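You operate a simulated robot arm through the tools that you are given. There is no shell and no other tool. Be economical: measure what you need, move in short steps, check, and stop when the job is done.

You are at the controls of a simulated robot arm. One attempt, no reset.

Task
Change the fuse that the fault display names for the tall white fuse.
Fine: the bay is locked off and stays so; try the green start button before you open the fuse box lid; old fuse on the fuse nest; lid shut. Where these are worked on the way, their far stop is far enough and under half their travel is too little: fuse box lid.

It is judged by the outcome, as a careful person would: the job done as asked, and still so three seconds after it is handed in. It fails if anything else is knocked over, pushed out of place, dropped, spilled or broken. A push-on lid holds only when it is set on centred and level and pressed home; a screw cap is set on level and turned clockwise until tight.

Robot
A 6-joint arm with a two-finger parallel gripper on a trunk, on a base that drives. Base frame: it is fixed to the floor where the robot stands at the start and does not move with it; the origin is under the middle of the robot, x ahead of it, y to its left, z up. Readings come in cm, rad, newtons and seconds.
With the tool pointing down near the work surface it reaches from about 34 to 82 cm from the robot's upright axis, wherever it stands. Its first joint turns from -2.897 to 2.897 rad. Places, roughly: blue reset button [40, -20, 100]; floor of the fuse nest [-40, -130, 90]; fuse box lid [10, -60, 90]; green damper lever [-140, -280, 90]; green start button [50, 0, 100]; load selector [30, -30, 80]; orange belt knob [-110, -230, 60]; red brake knob [-80, -180, 90]; red seat lever [-10, -110, 90]; tall white fuse [-25, -125, 100]; tall yellow fuse [-50, -150, 100]; white peak button [30, -30, 100]; yellow amps knob [-100, -210, 90]. Payload 3.91 kg.
The tool frame sits at the grasp point between the pads (the TCP): z along the fingers, y along the line on which they close. The tips reach 3 cm beyond it. Largest opening 11 cm; finger width 2, thickness 1; the body of the gripper, 4.8 by 11.2 cm, starts 5.5 cm behind the TCP.
Orientation is that of the tool frame in the base frame, as [roll, pitch, yaw] about the fixed x, y, z axes, in that order (R = Rz(yaw) Ry(pitch) Rx(roll)). With the fingers straight down and closing along the base's y, the tool's x points along the base's -x, its y along +y and its z along -z.

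Tools
- The arm moves only by the tool servo_tool. Its argument "rows" is a list of rows, each an object of numbers (a shift or turn left out is 0, a gripper value left out holds the last): "x", "y", "z": the shift along the tool's x, y, z in cm; "wx", "wy", "wz": the turn, a rotation vector about the tool's x, y, z in rad; "gripper": the opening, from 0 (shut) to 1 (fully open). In form: [{"x": .., "y": .., "z": .., "wx": .., "wy": .., "wz": .., "gripper": ..}, ...]. A call has 1 to 12 rows; each row shifts and turns the commanded pose from where the row before left it, along the tool's axes as they then stand. Each row takes 0.2 s and may step no farther than 5 cm and 0.15 rad from the row before; otherwise, or with a gripper value out of range, the whole call is refused. Where a pose cannot be reached the arm comes as near as it can. A force on the tool above 70 N (or 10 N above the force at the start of the call, whichever is more), or a blocked arm, ends the call early, and 0.2 s more pass. Each finger travels about 4.5 cm/s and halts on what it meets, pressing with about 29 N; the grip force reading is that of the motor and also rises with nothing between the fingers. The clock runs only during rows and for 0.2 s after the last one: add rows that do not move to give the fingers time. It gives the time, the measured TCP pose, the force on the tool (base axes), the opening and the grip force at its end, in the units of the frame above (readings bear some noise), with the torque about the TCP (base axes, N m) and any sound that the robot's microphone picked up.
- Cameras (640 x 400 px; columns grow to the right, rows downward): "scene" is now at [-1.93, 9.6, 160.61]; the picture's right is [-0.66, -0.75, 0.00], its down [-0.58, 0.51, -0.64] and it looks along [0.48, -0.42, -0.77] (base axes); focal length 282 px, centre (320, 200). "wrist" rides on the gripper at [7.7, 0.7, -11.4] in the tool frame; the picture's right is [-0.09, 1.00, 0.00], its down [-0.80, -0.07, -0.59] and it looks along [-0.59, -0.05, 0.80] (tool axes); focal length 270 px, centre (320, 200). There is no depth. A picture from a camera that has moved, and an enlarged one, comes with that camera's place and axes in the base frame and with its lens.
- capture(camera): a new picture of that camera. The clock stands still meanwhile.
- slide_trunk(by): slides the trunk up (or, below 0, down) by that many cm; the arm and the scene camera ride with it, the base frame stays. It gives what a move gives, with no picture.
- drive_base(legs): drives the robot by 1 to 6 legs, each [ahead, turn to the left] in cm and rad, along the robot's own axes; the way and the turn of a leg run together, so that a leg with both is an arc; at most 150 cm and 3.142 rad a leg. The arm and the cameras ride along, it lands a little off, and it stops where it bumps. It gives what a move gives.
- turn_head(pan, tilt): turns the head with the scene camera to pan (to the left, within 2.705 rad either way) and tilt (down, from -0.506 to 1.204), counted from straight ahead of the robot. It gives what a move gives.
- inspect(camera, box): a new picture of the part [left, top, right, bottom] of that camera's present view, enlarged. The clock stands still meanwhile.
- hand_in(): hands the job in; it is judged then, once.

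Go step by step. Nothing tells you exact positions but the pictures and the camera data: compare them with the known pose of the tool, close in by small moves and look again before you grip or let go. The budget is 120 turns and 90 pictures, counting those below and the enlarged ones. Unless the task says otherwise, let go and move clear before handing in.

The tools are called as name(argument=value, ...) on one line, values as JSON. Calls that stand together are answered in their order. servo_tool: Moves the arm, as the interface text tells. Its arguments: {"type":"object","properties":{"rows":{"type":"array"}},"required":["rows"]} The other tools are called the same way: slide_trunk (by) slides the trunk up or down; drive_base (legs) drives the base; turn_head (pan, tilt) turns the head that bears the scene camera; capture (camera) takes a picture; inspect (camera, box) takes an enlarged picture of a part of a camera's view; hand_in () hands the job in.

At the start:

```text
clock: 0.0
position: [5.61, -42.31, 124.55]
ee_rot: [-3.141, 0.0, -3.134]
ft_force: [-0.1, -0.4, -0.2]
torque: [0.0, 0.0, 0.01]
finger_gap: 11.01
finger_force: 0.1
trunk travel left (down, up): [-57.5, 3.5]
robot x, y, heading: [-0.03, -0.24, 0.007]
head pan, tilt: [-0.728, 0.878]
```

scene: 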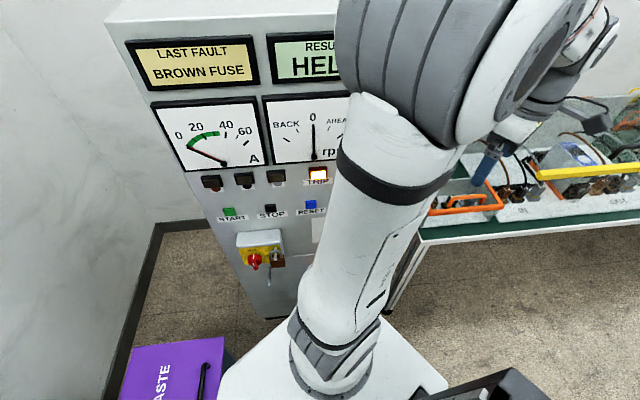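
wrist: 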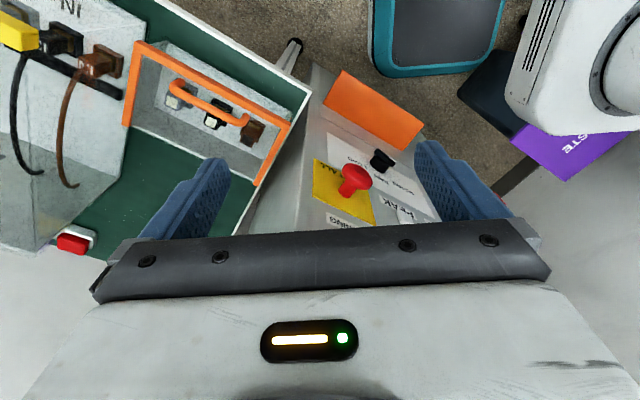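

The fault display names the brown fuse; the orange-framed fuse box lid shows three fuses behind it. I'll look around closer first.

inspect(camera="scene", box=[100, 20, 360, 300])

inspect(camera="wrist", box=[0, 0, 460, 260])

turn_head(pan=-1.5, tilt=0.7)

capture(camera="scene")

```text
1.43 times, centred on (230, 160) of scene
camera zoom: at [-1.93, 9.6, 160.61], right [-0.66, -0.75, 0.0], down [-0.58, 0.51, -0.64], along [0.48, -0.42, -0.77], focal length 402 px, centre (449, 257)
```

zoom: 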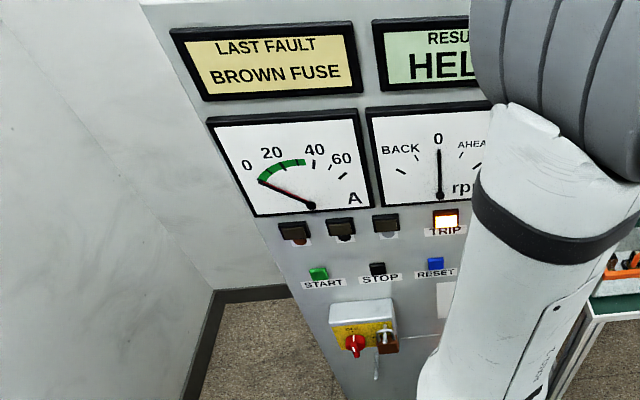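

```text
1.39 times, centred on (230, 130) of wrist
camera zoom: at [-2.18, -41.68, 135.82], right [0.08, 1.0, 0.0], down [0.8, -0.06, 0.59], along [0.59, -0.05, -0.8], focal length 376 px, centre (445, 297)
```

zoom: 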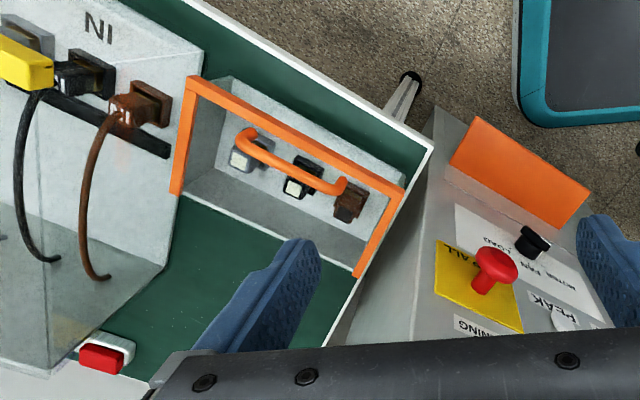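

```text
clock: 1.1
position: [5.63, -42.35, 124.59]
ee_rot: [3.141, 0.001, -3.13]
ft_force: [0.8, -0.1, 0.8]
torque: [0.02, -0.02, -0.02]
finger_gap: 10.99
finger_force: 0.1
trunk travel left (down, up): [-57.5, 3.5]
robot x, y, heading: [-0.05, -0.26, 0.0]
head pan, tilt: [-1.499, 0.7]
```

```text
85 pictures are left
camera scene: at [-7.04, 6.21, 162.06], right [-1.0, -0.07, 0.0], down [-0.05, 0.64, -0.76], along [0.06, -0.76, -0.64], focal length 282 px, centre (320, 200)
```

scene: 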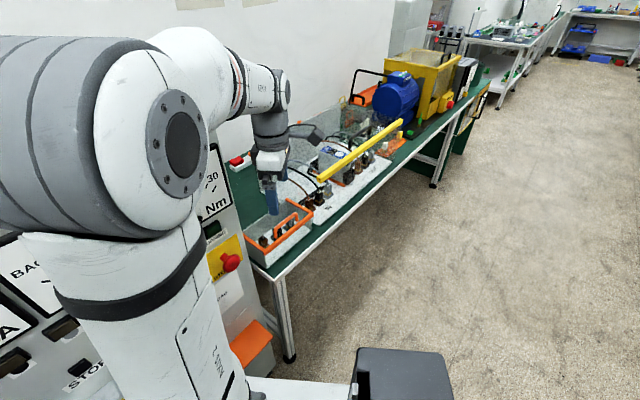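

The panel is vertical, facing roughly (-0.83, 0.56), with START near (49,-2,100). Before backing off I check what stands behind the robot.

turn_head(pan=-2.6, tilt=0.6)

capture(camera="scene")

turn_head(pan=2.5, tilt=0.7)

capture(camera="scene")

```text
clock: 2.4
position: [5.62, -42.23, 124.42]
ee_rot: [3.14, -0.001, -3.133]
ft_force: [-0.3, -0.7, 0.1]
torque: [0.02, 0.01, -0.02]
finger_gap: 10.97
finger_force: 0.0
trunk travel left (down, up): [-57.5, 3.5]
robot x, y, heading: [-0.43, -0.21, 0.0]
head pan, tilt: [-2.601, 0.6]
```

```text
84 pictures are left
camera scene: at [-15.23, 10.12, 162.92], right [-0.52, 0.86, 0.0], down [0.48, 0.29, -0.82], along [-0.71, -0.43, -0.57], focal length 282 px, centre (320, 200)
```

scene: 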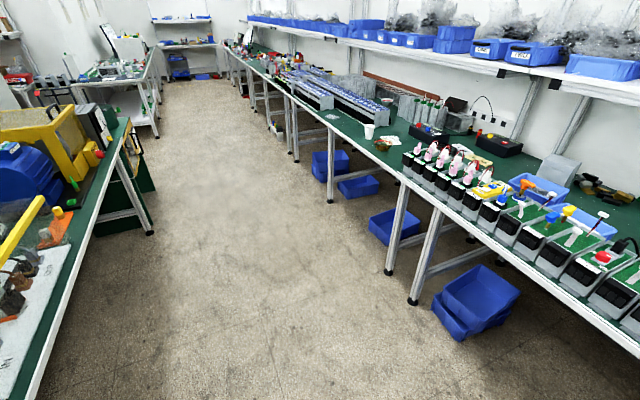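

```text
clock: 6.4
position: [5.66, -42.4, 124.5]
ee_rot: [3.141, -0.001, -3.132]
ft_force: [0.5, 0.7, 0.6]
torque: [-0.01, -0.01, -0.01]
finger_gap: 10.99
finger_force: 0.1
trunk travel left (down, up): [-57.5, 3.5]
robot x, y, heading: [-0.58, -0.56, -0.003]
head pan, tilt: [2.499, 0.7]
```

```text
83 pictures are left
camera scene: at [-14.47, 19.77, 162.06], right [0.6, 0.8, 0.0], down [0.52, -0.39, -0.76], along [-0.61, 0.46, -0.64], focal length 282 px, centre (320, 200)
```

scene: 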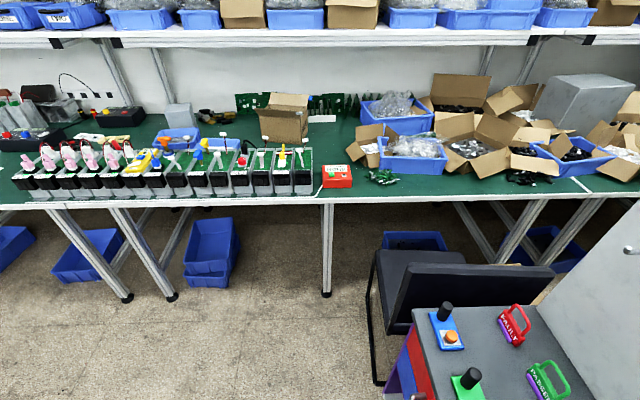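

Plenty of free floor behind. I back 20 cm, shut the fingers and look forward again at the panel.

drive_base(legs=[[-20, 0]])

turn_head(pan=-0.3, tilt=0.7)

capture(camera="scene")

```text
clock: 8.0
position: [-14.71, -42.49, 124.49]
ee_rot: [-3.141, 0.0, -3.132]
ft_force: [0.3, 0.9, -0.3]
torque: [0.01, 0.0, -0.03]
finger_gap: 10.98
finger_force: 0.1
trunk travel left (down, up): [-57.5, 3.5]
robot x, y, heading: [-20.57, 0.0, -0.003]
head pan, tilt: [2.499, 0.7]
```

```text
clock: 10.5
position: [-14.78, -42.34, 124.69]
ee_rot: [-3.141, -0.001, -3.131]
ft_force: [0.5, 0.8, -1.0]
torque: [-0.04, 0.0, -0.01]
finger_gap: 10.98
finger_force: 0.0
trunk travel left (down, up): [-57.5, 3.5]
robot x, y, heading: [-20.12, -0.39, -0.001]
head pan, tilt: [-0.3, 0.7]
```

```text
82 pictures are left
camera scene: at [-19.74, 12.17, 162.06], right [-0.3, -0.96, 0.0], down [-0.62, 0.19, -0.76], along [0.73, -0.23, -0.64], focal length 282 px, centre (320, 200)
```

scene: 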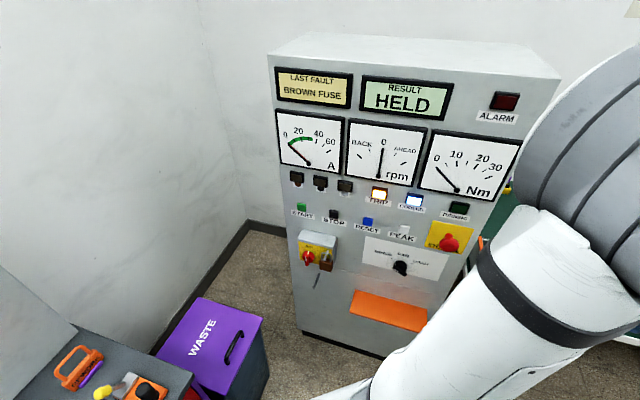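

START works out near (47.3, -2.1, 102). I bring the arm round in front of the panel, fingers shutting.

servo_tool(rows=[{"x": -3.4, "y": 3.6, "gripper": 0}, {"x": -3.4, "y": 3.6}, {"x": -3.4, "y": 3.6}, {"x": -3.4, "y": 3.6}, {"x": -3.4, "y": 3.6}, {"x": -3.4, "y": 3.6}, {"x": -3.4, "y": 3.6}, {"x": -3.4, "y": 3.6}, {"x": -3.4, "y": 3.6}, {"x": -3.4, "y": 3.6}, {"x": -3.4, "y": 3.6}, {"x": -3.4, "y": 3.6}])

servo_tool(rows=[{"wz": 0.148}, {"wz": 0.148}, {"wz": 0.148}, {"wz": 0.148}, {"wy": -0.145}, {"wy": -0.145}, {"wy": -0.145}, {"wy": -0.145}, {"wy": -0.145}])

capture(camera="scene")

```text
clock: 13.1
position: [26.16, 1.32, 124.61]
ee_rot: [3.141, -0.001, -3.133]
ft_force: [-0.7, -0.6, -0.5]
torque: [0.0, 0.02, 0.02]
finger_gap: 0.0
finger_force: 28.9
trunk travel left (down, up): [-57.5, 3.5]
robot x, y, heading: [-20.5, -0.24, 0.003]
head pan, tilt: [-0.3, 0.7]
```

```text
clock: 15.1
position: [25.86, 1.32, 124.51]
ee_rot: [3.14, 0.726, 2.558]
ft_force: [-0.1, 0.5, -0.1]
torque: [0.01, 0.04, -0.03]
finger_gap: 0.0
finger_force: 28.8
trunk travel left (down, up): [-57.5, 3.5]
robot x, y, heading: [-20.11, 0.12, 0.005]
head pan, tilt: [-0.3, 0.7]
```

```text
81 pictures are left
camera scene: at [-19.75, 12.18, 162.06], right [-0.3, -0.96, 0.0], down [-0.62, 0.19, -0.77], along [0.73, -0.23, -0.64], focal length 282 px, centre (320, 200)
```

scene: 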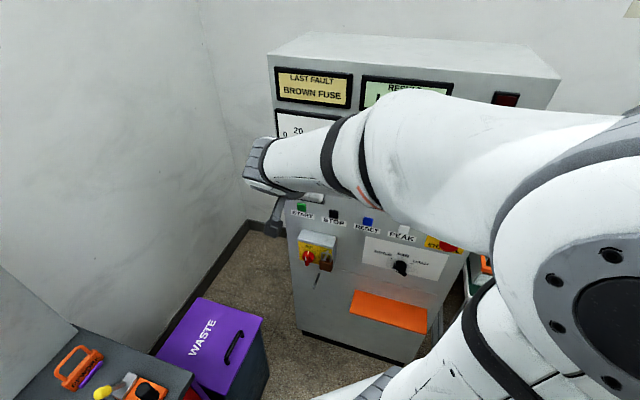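

Continue tilting to horizontal, then lower the trunk to the button's height and look through the wrist.

servo_tool(rows=[{"wy": -0.145}, {"wy": -0.145}, {"wy": -0.145}, {"wy": -0.145}, {"wy": -0.145}, {"wy": -0.12}])

slide_trunk(by=-22.5)

capture(camera="wrist")

capture(camera="scene")

```text
clock: 16.5
position: [26.97, 1.94, 125.06]
ee_rot: [0.333, 1.568, -0.251]
ft_force: [0.0, -0.1, -0.3]
torque: [0.02, 0.05, 0.01]
finger_gap: 0.0
finger_force: 28.8
out of reach, approached as far as the arm can: row 5, 6
trunk travel left (down, up): [-57.5, 3.5]
robot x, y, heading: [-20.61, -0.32, -0.001]
head pan, tilt: [-0.3, 0.7]
```

```text
clock: 18.9
position: [26.98, 1.87, 102.5]
ee_rot: [3.048, 1.569, 2.466]
ft_force: [-1.2, -0.3, 0.1]
torque: [0.02, -0.01, 0.01]
finger_gap: 0.0
finger_force: 29.1
trunk travel left (down, up): [-35.0, 26.0]
robot x, y, heading: [-20.11, -0.29, 0.003]
head pan, tilt: [-0.3, 0.7]
```

```text
80 pictures are left
camera wrist: at [17.71, 8.77, 94.7], right [0.55, 0.83, 0.09], down [-0.53, 0.27, 0.8], along [0.64, -0.49, 0.59], focal length 270 px, centre (320, 200)
```

wrist: 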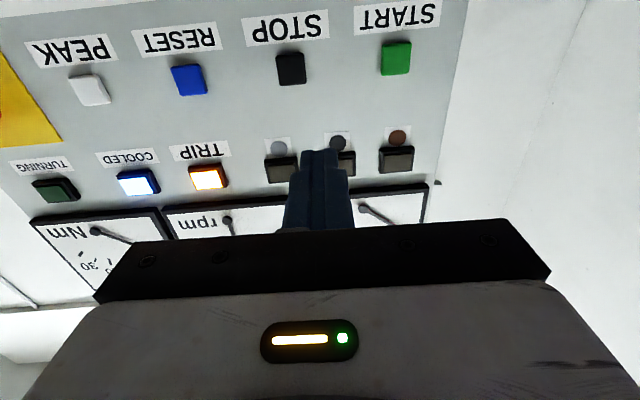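

```text
79 pictures are left
camera scene: at [-19.73, 12.17, 139.56], right [-0.3, -0.96, 0.0], down [-0.62, 0.19, -0.76], along [0.73, -0.23, -0.64], focal length 282 px, centre (320, 200)
```

scene: 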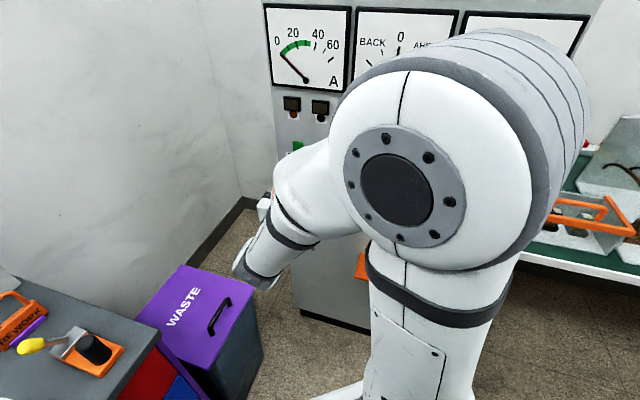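

START sits at about (47.2,-2.2,100). I shift across by 7.9, down 3.2, ahead 8, and check.

servo_tool(rows=[{"x": 1.0, "y": 2.6, "z": 2}, {"x": 1.1, "y": 2.6, "z": 2}, {"x": 1.1, "y": 2.7, "z": 2}, {"z": 2}, {}])

capture(camera="wrist")

```text
clock: 20.1
position: [38.17, 3.99, 99.27]
ee_rot: [2.942, 1.569, 2.358]
ft_force: [0.1, 0.7, -0.7]
torque: [0.07, 0.0, -0.04]
finger_gap: 0.0
finger_force: 29.0
trunk travel left (down, up): [-35.0, 26.0]
robot x, y, heading: [-20.49, -0.49, -0.001]
head pan, tilt: [-0.3, 0.7]
```

```text
78 pictures are left
camera wrist: at [28.93, 10.96, 91.43], right [0.55, 0.83, 0.09], down [-0.53, 0.27, 0.8], along [0.64, -0.49, 0.59], focal length 270 px, centre (320, 200)
```

wrist: 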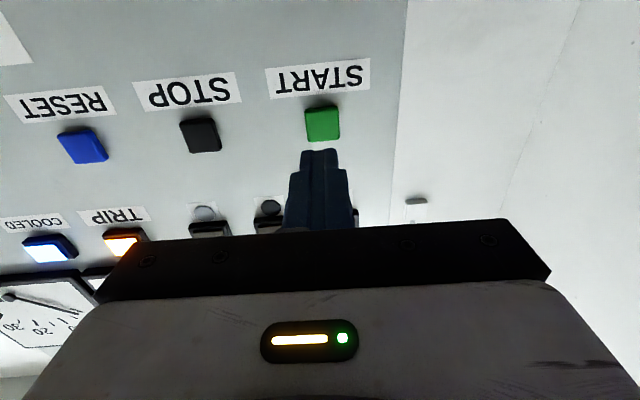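

Aligned. I press ahead in small steps.

servo_tool(rows=[{"x": -0.4, "z": 2}, {"z": 2}, {"z": 1.5}, {"z": 0.5}, {"z": 0.5}, {"z": 0.5}, {"z": 0.4}, {"z": 0.4}])

capture(camera="wrist")

```text
clock: 21.9
position: [44.56, -0.26, 99.67]
ee_rot: [-2.821, 1.569, 2.879]
ft_force: [-0.1, -0.1, -0.4]
torque: [-0.01, 0.04, 0.03]
finger_gap: 0.0
finger_force: 28.9
trunk travel left (down, up): [-35.0, 26.0]
robot x, y, heading: [-20.59, -0.08, -0.004]
head pan, tilt: [-0.3, 0.7]
```

```text
77 pictures are left
camera wrist: at [35.29, 6.63, 91.89], right [0.55, 0.83, 0.09], down [-0.53, 0.27, 0.8], along [0.64, -0.49, 0.59], focal length 270 px, centre (320, 200)
```

wrist: 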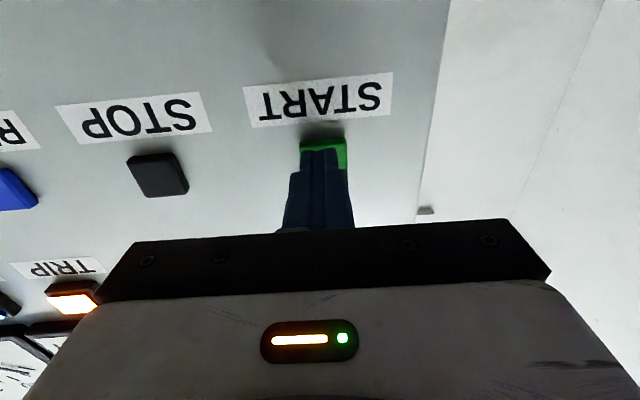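

Nearly in contact, centred. Continue.

servo_tool(rows=[{"z": 0.4}, {"z": 0.3}, {"z": 0.3}, {"z": 0.3}, {"z": 0.3}, {"z": 0.3}, {"z": 0.3}])

capture(camera="wrist")

```text
clock: 23.5
position: [46.13, -1.26, 99.74]
ee_rot: [-2.1, 1.568, -2.682]
ft_force: [-37.3, 14.7, -7.7]
torque: [0.19, 0.08, -0.41]
finger_gap: 0.0
finger_force: 28.9
trunk travel left (down, up): [-35.0, 26.0]
robot x, y, heading: [-20.39, 0.11, 0.004]
head pan, tilt: [-0.3, 0.7]
heard: click
```

```text
76 pictures are left
camera wrist: at [36.74, 5.64, 91.86], right [0.55, 0.83, 0.09], down [-0.53, 0.27, 0.8], along [0.64, -0.49, 0.59], focal length 270 px, centre (320, 200)
```

wrist: 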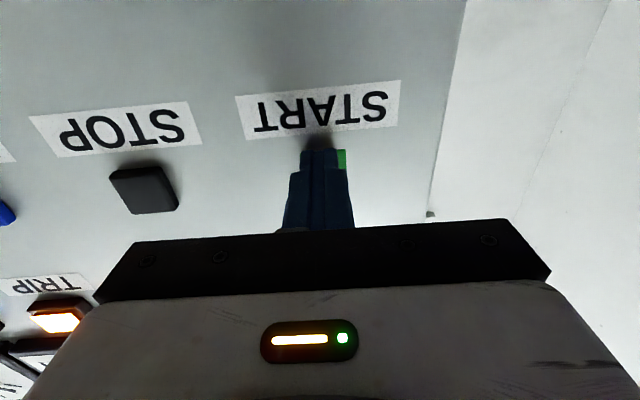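

Clicked; the start button was tried and nothing ran. Now back off, raise the trunk, and turn the tool down again.

servo_tool(rows=[{"z": -3}, {"z": -4.5}, {"z": -4.5}, {"z": -4.5}, {"z": -4.5}])

slide_trunk(by=24)

servo_tool(rows=[{"wy": 0.145}, {"wy": 0.145}, {"wy": 0.145}, {"wy": 0.145}, {"wy": 0.145}, {"wy": 0.145}, {"wy": 0.145}, {"wy": 0.145}, {"wy": 0.145}, {"wy": 0.145}, {"wy": 0.12}])

capture(camera="scene")

```text
clock: 24.7
position: [28.59, 10.04, 99.57]
ee_rot: [2.611, 1.568, 2.027]
ft_force: [-0.9, -0.2, -0.1]
torque: [0.03, -0.03, -0.02]
finger_gap: 0.01
finger_force: 29.0
trunk travel left (down, up): [-35.0, 26.0]
robot x, y, heading: [-20.36, -0.21, 0.0]
head pan, tilt: [-0.3, 0.7]
```

```text
clock: 27.2
position: [28.73, 10.01, 123.74]
ee_rot: [-3.125, 1.57, 2.573]
ft_force: [-0.3, -0.4, 0.1]
torque: [0.01, 0.03, 0.03]
finger_gap: 0.0
finger_force: 28.6
trunk travel left (down, up): [-59.0, 2.0]
robot x, y, heading: [-20.2, -0.12, 0.003]
head pan, tilt: [-0.3, 0.7]
```

```text
clock: 29.6
position: [28.77, 10.19, 123.58]
ee_rot: [-3.14, -0.003, 2.56]
ft_force: [-0.4, 0.6, -0.3]
torque: [0.01, -0.02, 0.02]
finger_gap: 0.01
finger_force: 28.9
trunk travel left (down, up): [-59.0, 2.0]
robot x, y, heading: [-20.27, -0.32, -0.002]
head pan, tilt: [-0.3, 0.7]
```

```text
75 pictures are left
camera scene: at [-19.66, 12.16, 163.56], right [-0.3, -0.96, 0.0], down [-0.62, 0.19, -0.76], along [0.73, -0.23, -0.64], focal length 282 px, centre (320, 200)
```

scene: 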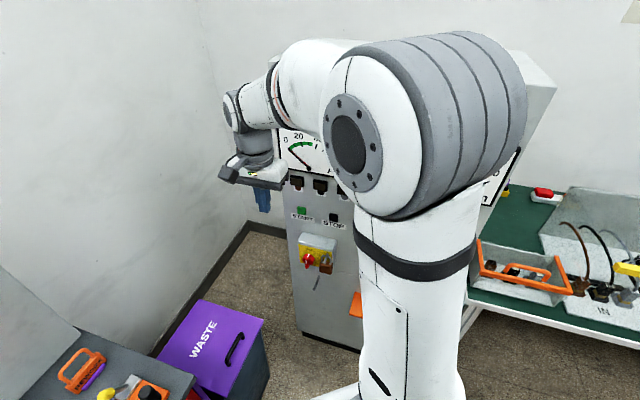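

Now I'll reposition so that both the fuse box and the fuse nest are in reach: turn left, back along the bench, turn to face it.

drive_base(legs=[[0, 1.066], [-74, 0], [0, -1.66]])

turn_head(pan=0.3, tilt=0.9)

capture(camera="scene")

turn_head(pan=-0.6, tilt=0.9)

capture(camera="scene")

```text
clock: 40.3
position: [-9.37, -83.96, 123.71]
ee_rot: [3.14, 0.0, 1.964]
ft_force: [0.4, -0.2, 0.2]
torque: [0.02, -0.02, -0.06]
finger_gap: 0.0
finger_force: 29.0
trunk travel left (down, up): [-59.0, 2.0]
robot x, y, heading: [-53.6, -62.1, -0.575]
head pan, tilt: [-0.3, 0.7]
```

```text
clock: 41.3
position: [-9.4, -83.85, 123.74]
ee_rot: [3.14, 0.0, 1.967]
ft_force: [0.2, -0.7, 0.3]
torque: [0.01, 0.0, 0.02]
finger_gap: 0.0
finger_force: 28.8
trunk travel left (down, up): [-59.0, 2.0]
robot x, y, heading: [-53.82, -62.03, -0.577]
head pan, tilt: [0.3, 0.901]
```

```text
74 pictures are left
camera scene: at [-44.55, -47.5, 161.95], right [-0.28, -0.96, 0.0], down [-0.75, 0.22, -0.62], along [0.6, -0.17, -0.78], focal length 282 px, centre (320, 200)
```

scene: 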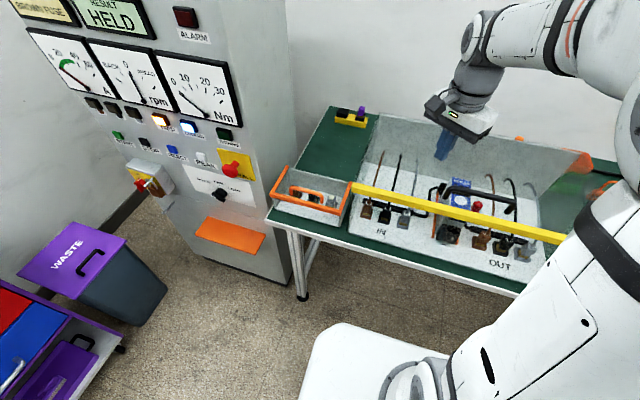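

```text
clock: 42.5
position: [-9.25, -83.89, 123.72]
ee_rot: [-3.141, 0.0, 1.966]
ft_force: [-1.0, 0.2, -0.3]
torque: [0.01, -0.02, 0.02]
finger_gap: 0.0
finger_force: 29.0
trunk travel left (down, up): [-59.0, 2.0]
robot x, y, heading: [-53.58, -62.3, -0.577]
head pan, tilt: [-0.6, 0.901]
```

```text
73 pictures are left
camera scene: at [-48.91, -52.38, 161.94], right [-0.92, -0.38, 0.0], down [-0.3, 0.72, -0.62], along [0.24, -0.57, -0.78], focal length 282 px, centre (320, 200)
```

scene: 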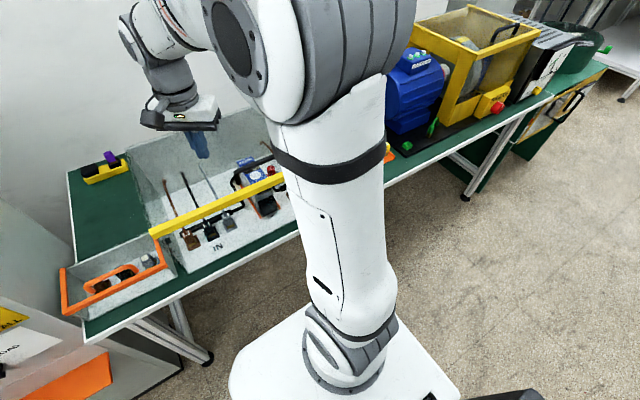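

I'll zoom in on the fuse box and the region hidden behind the arm.

inspect(camera="scene", box=[40, 140, 300, 340])

turn_head(pan=-1.2, tilt=0.7)

capture(camera="scene")

capture(camera="wrist")

```text
2.00 times, centred on (170, 240) of scene
camera zoom: at [-48.91, -52.38, 161.94], right [-0.92, -0.38, 0.0], down [-0.3, 0.72, -0.62], along [0.24, -0.57, -0.78], focal length 563 px, centre (620, 120)
```

zoom: 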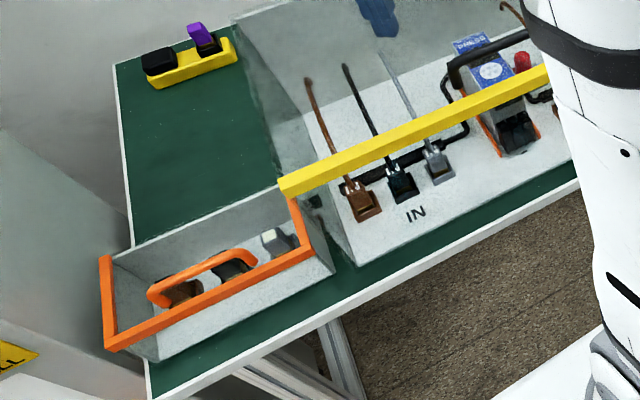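

```text
clock: 43.5
position: [-9.26, -83.98, 123.74]
ee_rot: [-3.141, -0.001, 1.965]
ft_force: [0.6, 0.3, 0.0]
torque: [0.02, -0.02, 0.0]
finger_gap: 0.0
finger_force: 29.2
trunk travel left (down, up): [-59.0, 2.0]
robot x, y, heading: [-53.68, -62.31, -0.58]
head pan, tilt: [-1.201, 0.7]
```

```text
71 pictures are left
camera scene: at [-53.55, -53.72, 163.56], right [-0.98, 0.21, 0.0], down [0.13, 0.63, -0.76], along [-0.16, -0.75, -0.64], focal length 282 px, centre (320, 200)
```

scene: 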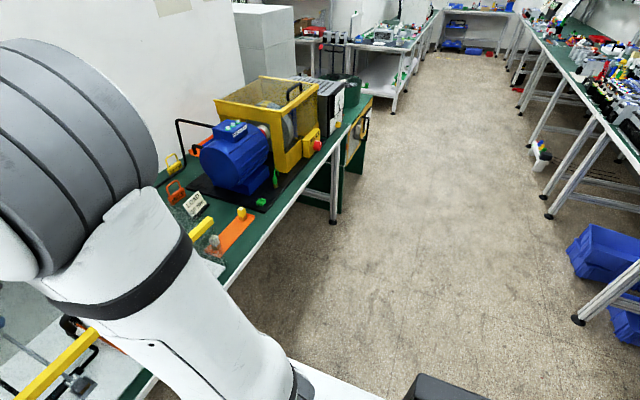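

```text
70 pictures are left
camera wrist: at [-11.8, -76.52, 134.98], right [0.95, 0.3, 0.0], down [0.24, -0.77, 0.59], along [0.18, -0.57, -0.8], focal length 270 px, centre (320, 200)
```

wrist: 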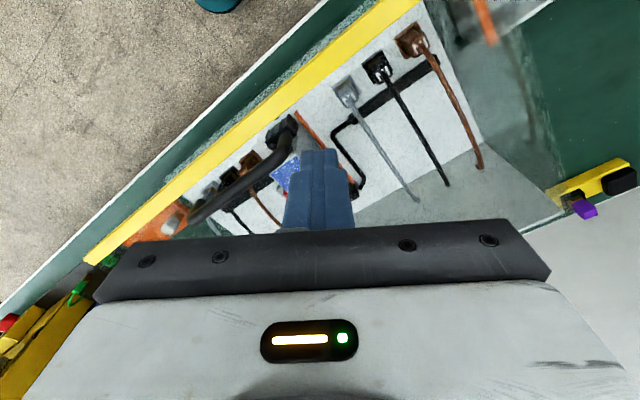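

inspect(camera="scene", box=[140, 150, 300, 290])

turn_head(pan=0.35, tilt=1.0)

inspect(camera="scene", box=[220, 100, 380, 240])

```text
2.86 times, centred on (220, 220) of scene
camera zoom: at [-53.55, -53.72, 163.56], right [-0.98, 0.21, 0.0], down [0.13, 0.63, -0.76], along [-0.16, -0.75, -0.64], focal length 804 px, centre (606, 143)
```

zoom: 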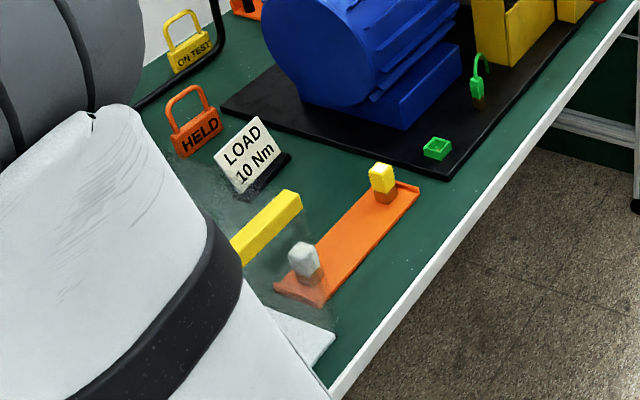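

```text
clock: 45.1
position: [-9.47, -83.96, 123.68]
ee_rot: [3.14, -0.001, 1.966]
ft_force: [0.9, 0.0, 0.1]
torque: [-0.02, -0.02, 0.0]
finger_gap: 0.0
finger_force: 29.3
trunk travel left (down, up): [-59.0, 2.0]
robot x, y, heading: [-53.77, -61.99, -0.578]
head pan, tilt: [0.351, 1.0]
```

```text
2.86 times, centred on (300, 170) of scene
camera zoom: at [-45.01, -46.98, 161.22], right [-0.23, -0.97, 0.0], down [-0.82, 0.19, -0.54], along [0.53, -0.12, -0.84], focal length 804 px, centre (377, 286)
```

zoom: 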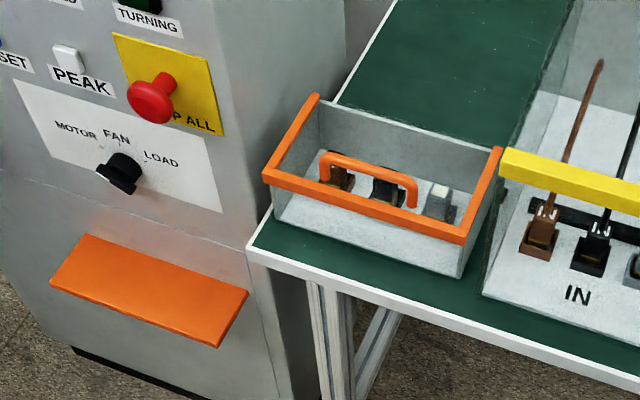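

The lid is a clear hinged cover with an orange front frame and handle around (7,-58), hinge to the rear. I bring the tool over it with the fingers set to close across the handle bar.

servo_tool(rows=[{"x": 2.95, "y": 4.0, "gripper": 0.5}, {"x": 2.95, "y": 4.0}, {"x": 2.95, "y": 4.0}, {"x": 2.95, "y": 4.0}, {"x": 2.95, "y": 4.0}, {"x": 2.95, "y": 4.0}, {"wz": 0.148}, {"wz": 0.148}, {"wz": 0.148}, {"wz": 0.148}, {"wz": 0.148}, {"wz": 0.148}])

servo_tool(rows=[{"wz": 0.09}, {}])

capture(camera="wrist")

capture(camera="scene")

```text
clock: 47.8
position: [5.96, -58.28, 123.78]
ee_rot: [-3.141, -0.001, 1.076]
ft_force: [0.7, -0.2, 0.8]
torque: [0.04, 0.02, 0.0]
finger_gap: 5.54
finger_force: 0.1
trunk travel left (down, up): [-59.0, 2.0]
robot x, y, heading: [-54.14, -62.35, -0.572]
head pan, tilt: [0.351, 1.0]
```

```text
clock: 48.4
position: [6.02, -58.22, 123.63]
ee_rot: [3.141, 0.001, 0.99]
ft_force: [-0.3, -0.2, -0.3]
torque: [-0.04, 0.03, -0.02]
finger_gap: 5.49
finger_force: 0.0
trunk travel left (down, up): [-59.0, 2.0]
robot x, y, heading: [-53.57, -61.94, -0.58]
head pan, tilt: [0.351, 1.0]
```

```text
67 pictures are left
camera wrist: at [10.7, -52.2, 134.98], right [0.78, -0.62, 0.0], down [-0.5, -0.63, 0.59], along [-0.37, -0.46, -0.8], focal length 270 px, centre (320, 200)
```

wrist: 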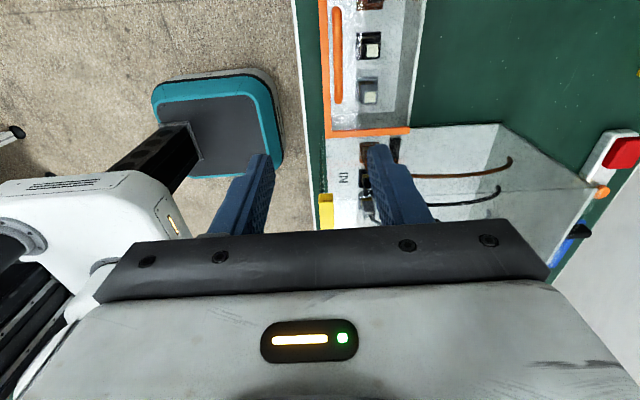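

```text
66 pictures are left
camera scene: at [-45.01, -46.98, 161.22], right [-0.23, -0.97, 0.0], down [-0.82, 0.19, -0.54], along [0.53, -0.12, -0.84], focal length 282 px, centre (320, 200)
```

scene: 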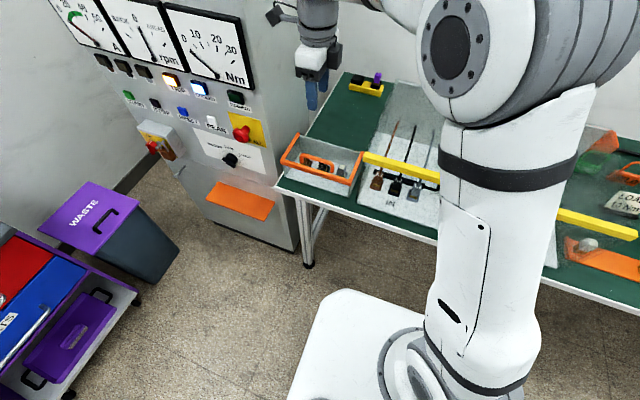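

Handle centre comes out near (8.8,-58, 98), the lid plane near z 94. I go down above it and check.

servo_tool(rows=[{"x": 0.8, "y": 1.1, "z": 4}, {"x": 0.9, "y": 1.1, "z": 4}, {"z": 4}, {"z": 4}, {}])

capture(camera="wrist")

inspect(camera="scene", box=[220, 60, 400, 220])

```text
clock: 49.5
position: [8.84, -58.05, 107.74]
ee_rot: [-3.141, 0.002, 0.987]
ft_force: [-0.4, 0.0, -0.5]
torque: [0.02, -0.01, -0.01]
finger_gap: 5.46
finger_force: 0.1
trunk travel left (down, up): [-59.0, 2.0]
robot x, y, heading: [-53.73, -62.02, -0.58]
head pan, tilt: [0.351, 1.0]
```

```text
65 pictures are left
camera wrist: at [13.62, -52.07, 118.92], right [0.78, -0.62, 0.0], down [-0.5, -0.63, 0.59], along [-0.37, -0.47, -0.8], focal length 270 px, centre (320, 200)
```

wrist: 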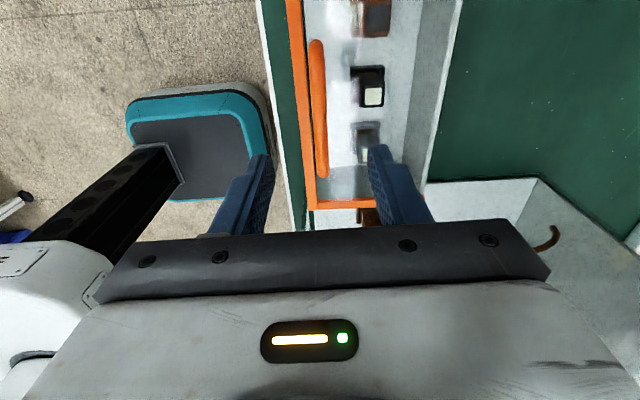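

```text
2.50 times, centred on (310, 140) of scene
camera zoom: at [-45.04, -46.97, 161.22], right [-0.23, -0.97, 0.0], down [-0.82, 0.19, -0.54], along [0.53, -0.12, -0.84], focal length 704 px, centre (345, 350)
```

zoom: 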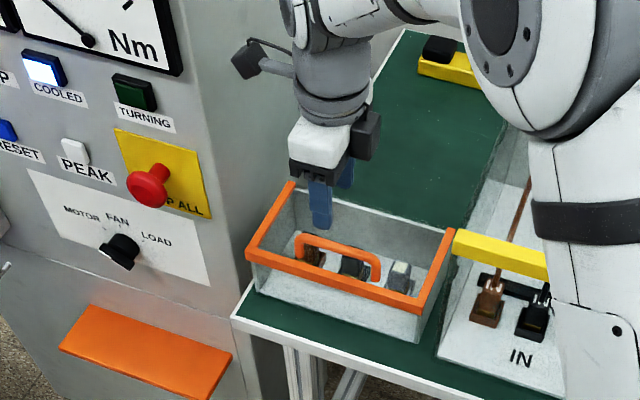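

Aligned on the handle. Down 9.2 and grip.

servo_tool(rows=[{"z": 4}, {"z": 3}, {"z": 1.2}, {"z": 0.5}, {"z": 0.5}, {}])

capture(camera="wrist")

inspect(camera="scene", box=[260, 90, 380, 200])

```text
clock: 51.0
position: [8.78, -58.07, 98.46]
ee_rot: [-3.141, 0.001, 0.988]
ft_force: [0.3, -0.2, 0.8]
torque: [0.01, -0.04, 0.0]
finger_gap: 5.49
finger_force: 0.1
trunk travel left (down, up): [-59.0, 2.0]
robot x, y, heading: [-53.58, -62.13, -0.574]
head pan, tilt: [0.351, 1.0]
```

```text
63 pictures are left
camera wrist: at [13.51, -52.02, 109.79], right [0.78, -0.62, 0.0], down [-0.5, -0.63, 0.59], along [-0.37, -0.47, -0.8], focal length 270 px, centre (320, 200)
```

wrist: 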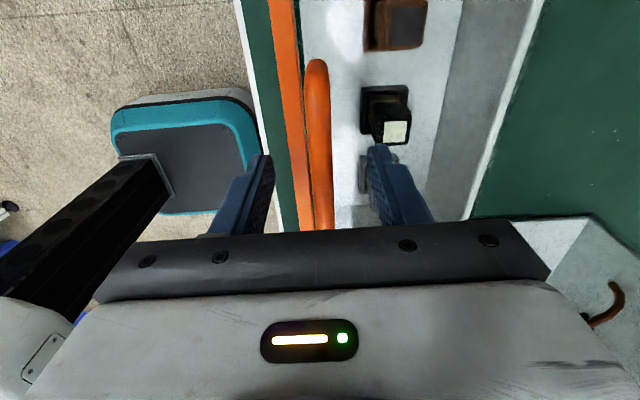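

```text
3.64 times, centred on (320, 145) of scene
camera zoom: at [-45.0, -46.98, 161.22], right [-0.23, -0.97, 0.0], down [-0.82, 0.19, -0.54], along [0.53, -0.12, -0.84], focal length 1024 px, centre (320, 400)
```

zoom: 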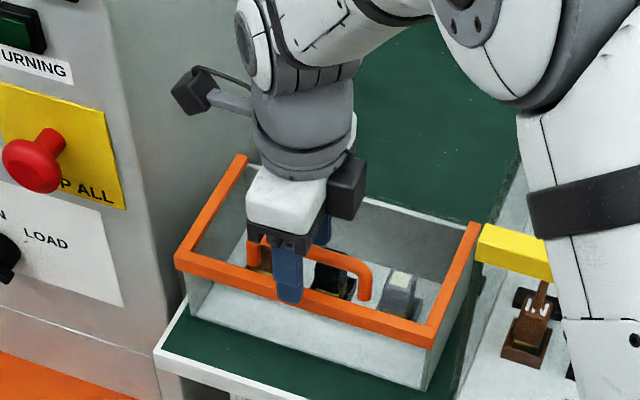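

Bar centred between the fingers. Grip.

servo_tool(rows=[{"gripper": 0}, {}, {}, {}, {}])

```text
clock: 52.1
position: [8.98, -58.18, 98.45]
ee_rot: [3.14, -0.002, 0.986]
ft_force: [5.8, -5.1, 0.4]
torque: [-0.02, -0.06, -0.97]
finger_gap: 1.17
finger_force: 45.0
trunk travel left (down, up): [-59.0, 2.0]
robot x, y, heading: [-53.64, -62.11, -0.58]
head pan, tilt: [0.351, 1.0]
```

Gripped. I start swinging it up about a hinge at the rear edge, three rows first to check the forces.

servo_tool(rows=[{"y": 0.66, "z": -1.47, "wx": 0.14}, {"y": 0.66, "z": -1.47, "wx": 0.14}, {"y": 0.66, "z": -1.47, "wx": 0.14}])

inspect(camera="scene", box=[220, 60, 400, 220])

```text
clock: 53.0
position: [11.02, -59.56, 102.46]
ee_rot: [-2.72, 0.0, 0.987]
ft_force: [4.2, -7.6, -7.1]
torque: [0.31, -0.34, -1.13]
finger_gap: 1.15
finger_force: 44.9
trunk travel left (down, up): [-59.0, 2.0]
robot x, y, heading: [-53.71, -61.84, -0.577]
head pan, tilt: [0.351, 1.0]
```

```text
2.50 times, centred on (310, 140) of scene
camera zoom: at [-44.86, -47.08, 161.22], right [-0.23, -0.97, 0.0], down [-0.82, 0.19, -0.54], along [0.53, -0.12, -0.84], focal length 704 px, centre (345, 350)
```

zoom: 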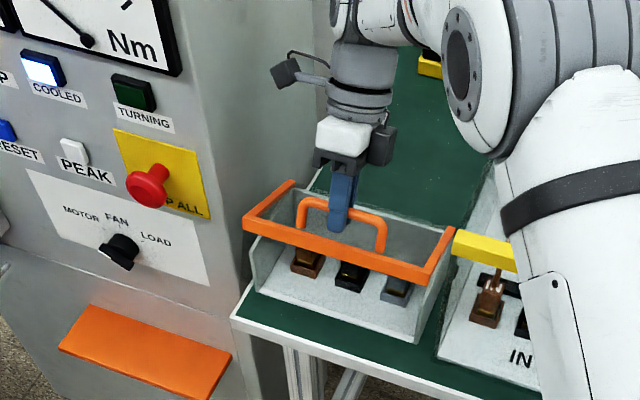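

The lid opens about the rear hinge, light forces. Continue.

servo_tool(rows=[{"y": 0.66, "z": -1.47, "wx": 0.14}, {"y": 0.66, "z": -1.47, "wx": 0.14}, {"y": 0.66, "z": -1.47, "wx": 0.14}, {"y": 0.66, "z": -1.47, "wx": 0.14}])

inspect(camera="scene", box=[220, 40, 420, 220])

```text
clock: 54.0
position: [11.61, -61.48, 103.54]
ee_rot: [-2.168, 0.0, 0.978]
ft_force: [53.0, 25.1, -34.7]
torque: [-0.85, 0.36, 0.38]
finger_gap: 1.17
finger_force: 43.4
out of reach, approached as far as the arm can: row 4
trunk travel left (down, up): [-59.0, 2.0]
robot x, y, heading: [-53.53, -62.05, -0.581]
head pan, tilt: [0.351, 1.0]
```

```text
2.22 times, centred on (320, 130) of scene
camera zoom: at [-43.83, -46.81, 161.06], right [-0.23, -0.97, 0.0], down [-0.82, 0.19, -0.53], along [0.52, -0.12, -0.85], focal length 626 px, centre (320, 356)
```

zoom: 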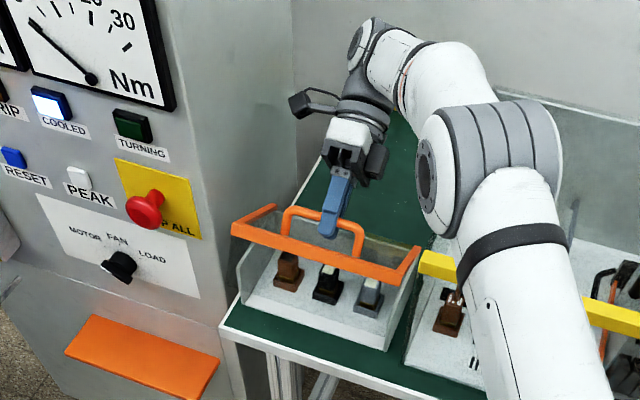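

The arm ran out of wrist reach and the tool over-rotated relative to the lid (about 33° now). I turn the tool back some, letting the bar slip in the grip.

servo_tool(rows=[{"wx": -0.14}, {"wx": -0.14}])

```text
clock: 54.5
position: [11.41, -61.65, 103.79]
ee_rot: [-2.441, 0.002, 0.985]
ft_force: [38.1, 3.7, -37.1]
torque: [-0.82, 0.42, -0.2]
finger_gap: 1.18
finger_force: 45.7
trunk travel left (down, up): [-59.0, 2.0]
robot x, y, heading: [-53.82, -62.05, -0.58]
head pan, tilt: [0.351, 1.0]
```

servo_tool(rows=[{"y": 0.94, "z": -1.84}])

```text
clock: 55.0
position: [12.78, -62.48, 104.98]
ee_rot: [-2.438, 0.001, 0.988]
ft_force: [13.5, 0.7, -22.0]
torque: [-0.41, 0.31, -0.55]
finger_gap: 1.15
finger_force: 45.2
trunk travel left (down, up): [-59.0, 2.0]
robot x, y, heading: [-53.68, -62.29, -0.575]
head pan, tilt: [0.351, 1.0]
```

servo_tool(rows=[{"y": 1.58, "z": -1.92}, {"y": 1.61, "z": -1.81}])

inspect(camera="scene", box=[220, 40, 420, 220])

```text
clock: 55.5
position: [16.3, -64.97, 106.6]
ee_rot: [-2.446, -0.004, 0.99]
ft_force: [1.0, 10.3, 30.9]
torque: [-0.54, 0.56, -0.55]
finger_gap: 1.18
finger_force: 45.4
trunk travel left (down, up): [-59.0, 2.0]
robot x, y, heading: [-53.52, -62.26, -0.582]
head pan, tilt: [0.351, 1.0]
```

```text
2.22 times, centred on (320, 130) of scene
camera zoom: at [-45.36, -46.78, 161.32], right [-0.23, -0.97, 0.0], down [-0.82, 0.19, -0.54], along [0.53, -0.12, -0.84], focal length 626 px, centre (320, 356)
```

zoom: 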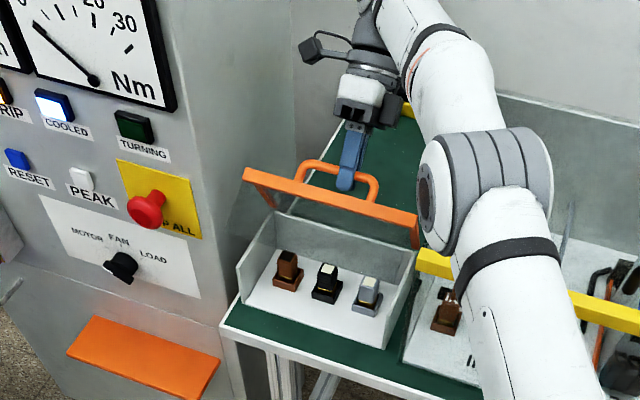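

servo_tool(rows=[{"y": 2.24, "z": -2.15}])

servo_tool(rows=[{"y": 2.2, "z": -1.3}])

inspect(camera="scene", box=[220, 40, 420, 220])

```text
clock: 56.0
position: [16.18, -66.23, 106.22]
ee_rot: [-2.447, -0.006, 0.989]
ft_force: [19.8, 36.9, 45.4]
torque: [-1.17, 1.47, -0.07]
finger_gap: 1.1
finger_force: 43.4
out of reach, approached as far as the arm can: row 1
trunk travel left (down, up): [-59.0, 2.0]
robot x, y, heading: [-53.64, -61.82, -0.576]
head pan, tilt: [0.351, 1.0]
```

```text
clock: 56.4
position: [16.05, -66.35, 106.03]
ee_rot: [-2.449, -0.009, 0.989]
ft_force: [18.7, 37.4, 53.0]
torque: [-0.33, 0.55, -1.0]
finger_gap: 1.18
finger_force: 45.1
out of reach, approached as far as the arm can: row 1
trunk travel left (down, up): [-59.0, 2.0]
robot x, y, heading: [-53.6, -61.93, -0.573]
head pan, tilt: [0.351, 1.0]
```

```text
2.22 times, centred on (320, 130) of scene
camera zoom: at [-45.36, -46.32, 161.21], right [-0.23, -0.97, 0.0], down [-0.82, 0.19, -0.54], along [0.53, -0.13, -0.84], focal length 626 px, centre (320, 356)
```

zoom: 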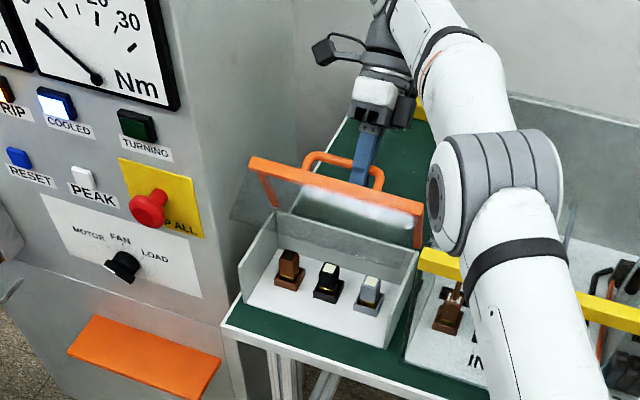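

At the reach limit with this tilt. I turn the tool back towards vertical to gain reach.

servo_tool(rows=[{"y": -0.5, "z": 0.7, "wx": -0.14}, {"wx": -0.14}, {"wx": -0.14}])

```text
clock: 57.1
position: [15.47, -66.35, 105.62]
ee_rot: [-2.872, -0.004, 0.984]
ft_force: [4.2, 21.3, 48.5]
torque: [-0.23, 0.24, -0.91]
finger_gap: 1.18
finger_force: 45.0
trunk travel left (down, up): [-59.0, 2.0]
robot x, y, heading: [-54.08, -62.28, -0.583]
head pan, tilt: [0.351, 1.0]
```

servo_tool(rows=[{"x": 1.0, "y": -0.2, "z": -0.7}])

```text
clock: 57.5
position: [15.66, -66.6, 105.64]
ee_rot: [-2.858, 0.006, 0.984]
ft_force: [-16.6, -23.7, 14.2]
torque: [0.39, -0.38, -1.03]
finger_gap: 1.14
finger_force: 45.3
trunk travel left (down, up): [-59.0, 2.0]
robot x, y, heading: [-53.53, -62.15, -0.582]
head pan, tilt: [0.351, 1.0]
```

servo_tool(rows=[{"x": -0.5, "y": 1.0, "z": -0.5}, {"y": 1.2, "z": -0.35}])

inspect(camera="scene", box=[220, 40, 420, 220])

```text
clock: 58.1
position: [17.77, -67.89, 105.66]
ee_rot: [-2.854, 0.0, 0.984]
ft_force: [-14.5, -16.5, -18.6]
torque: [-0.33, 0.29, -0.8]
finger_gap: 1.15
finger_force: 45.1
trunk travel left (down, up): [-59.0, 2.0]
robot x, y, heading: [-53.56, -61.93, -0.586]
head pan, tilt: [0.351, 1.0]
```

```text
2.22 times, centred on (320, 130) of scene
camera zoom: at [-44.98, -47.27, 161.2], right [-0.23, -0.97, 0.0], down [-0.82, 0.19, -0.54], along [0.53, -0.12, -0.84], focal length 626 px, centre (320, 356)
```

zoom: 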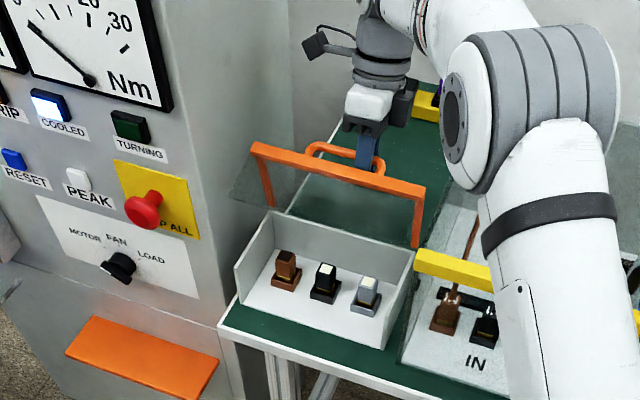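

servo_tool(rows=[{"x": -0.4, "y": 1.1, "z": 0.0}, {"y": 1.1, "z": 0.1}, {"y": 1.0, "z": 0.15}])

inspect(camera="scene", box=[220, 40, 420, 220])

```text
clock: 59.0
position: [20.26, -69.54, 105.17]
ee_rot: [-2.867, -0.003, 0.988]
ft_force: [2.5, -2.2, 4.5]
torque: [-0.37, 0.3, -0.77]
finger_gap: 1.18
finger_force: 45.5
trunk travel left (down, up): [-59.0, 2.0]
robot x, y, heading: [-54.17, -62.49, -0.584]
head pan, tilt: [0.351, 1.0]
```

```text
2.22 times, centred on (320, 130) of scene
camera zoom: at [-45.01, -47.01, 161.26], right [-0.23, -0.97, 0.0], down [-0.82, 0.19, -0.54], along [0.53, -0.12, -0.84], focal length 626 px, centre (320, 356)
```

zoom: 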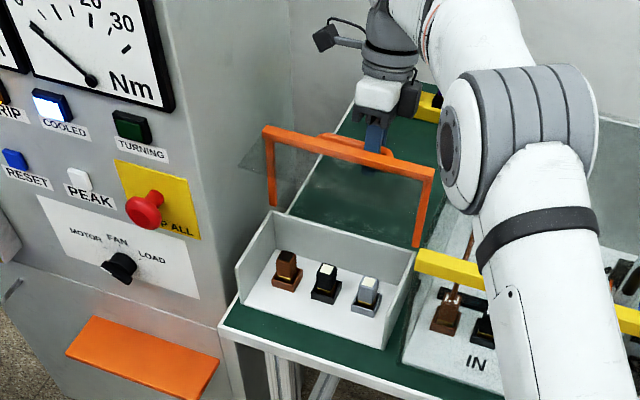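

Past vertical now. Continue gently until the stop.

servo_tool(rows=[{"y": 1.1, "z": 0.2}, {"y": 1.1, "z": 0.3}])

servo_tool(rows=[{"y": 0.8, "z": 0.35}])

```text
clock: 59.5
position: [22.09, -70.83, 103.96]
ee_rot: [-2.866, -0.003, 0.986]
ft_force: [12.1, -4.3, 17.9]
torque: [-0.14, 0.05, -0.86]
finger_gap: 1.16
finger_force: 45.2
trunk travel left (down, up): [-59.0, 2.0]
robot x, y, heading: [-53.84, -62.04, -0.581]
head pan, tilt: [0.351, 1.0]
```

```text
clock: 60.0
position: [22.63, -71.33, 103.44]
ee_rot: [-2.866, -0.004, 0.984]
ft_force: [18.6, -11.5, 27.3]
torque: [-0.33, 0.22, -0.83]
finger_gap: 1.17
finger_force: 45.0
trunk travel left (down, up): [-59.0, 2.0]
robot x, y, heading: [-53.59, -62.02, -0.578]
head pan, tilt: [0.351, 1.0]
```

Lid is about 110° open, past vertical. Relax, open the fingers slightly, and withdraw along the tool axis.

servo_tool(rows=[{"y": 0.1, "z": -0.4}, {"gripper": 0.3}, {}, {}])

capture(camera="wrist")

inspect(camera="scene", box=[220, 40, 420, 220])

```text
clock: 61.0
position: [22.6, -70.99, 103.39]
ee_rot: [-2.861, 0.0, 0.985]
ft_force: [-0.8, -0.3, -0.7]
torque: [0.0, -0.03, 0.02]
finger_gap: 3.29
finger_force: 0.0
trunk travel left (down, up): [-59.0, 2.0]
robot x, y, heading: [-54.39, -62.15, -0.581]
head pan, tilt: [0.351, 1.0]
```

```text
55 pictures are left
camera wrist: at [29.87, -66.74, 114.13], right [0.75, -0.6, -0.28], down [-0.36, -0.72, 0.59], along [-0.55, -0.34, -0.76], focal length 270 px, centre (320, 200)
```

wrist: 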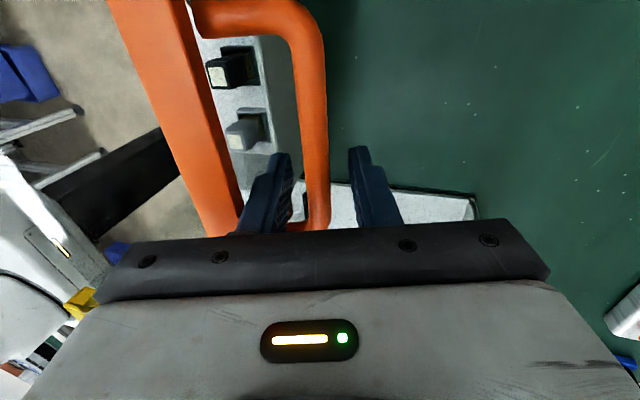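

```text
2.22 times, centred on (320, 130) of scene
camera zoom: at [-45.0, -46.98, 161.22], right [-0.23, -0.97, 0.0], down [-0.82, 0.19, -0.54], along [0.53, -0.12, -0.84], focal length 626 px, centre (320, 356)
```

zoom: 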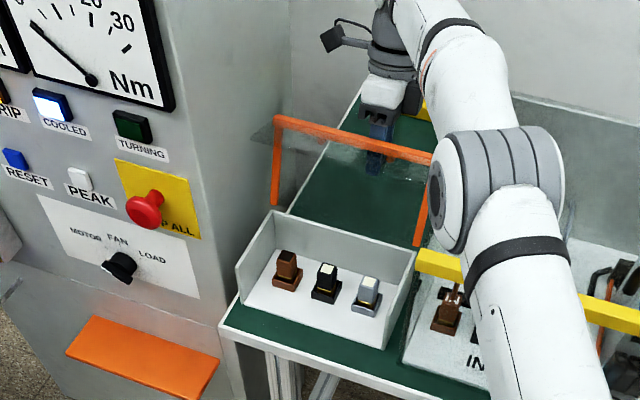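

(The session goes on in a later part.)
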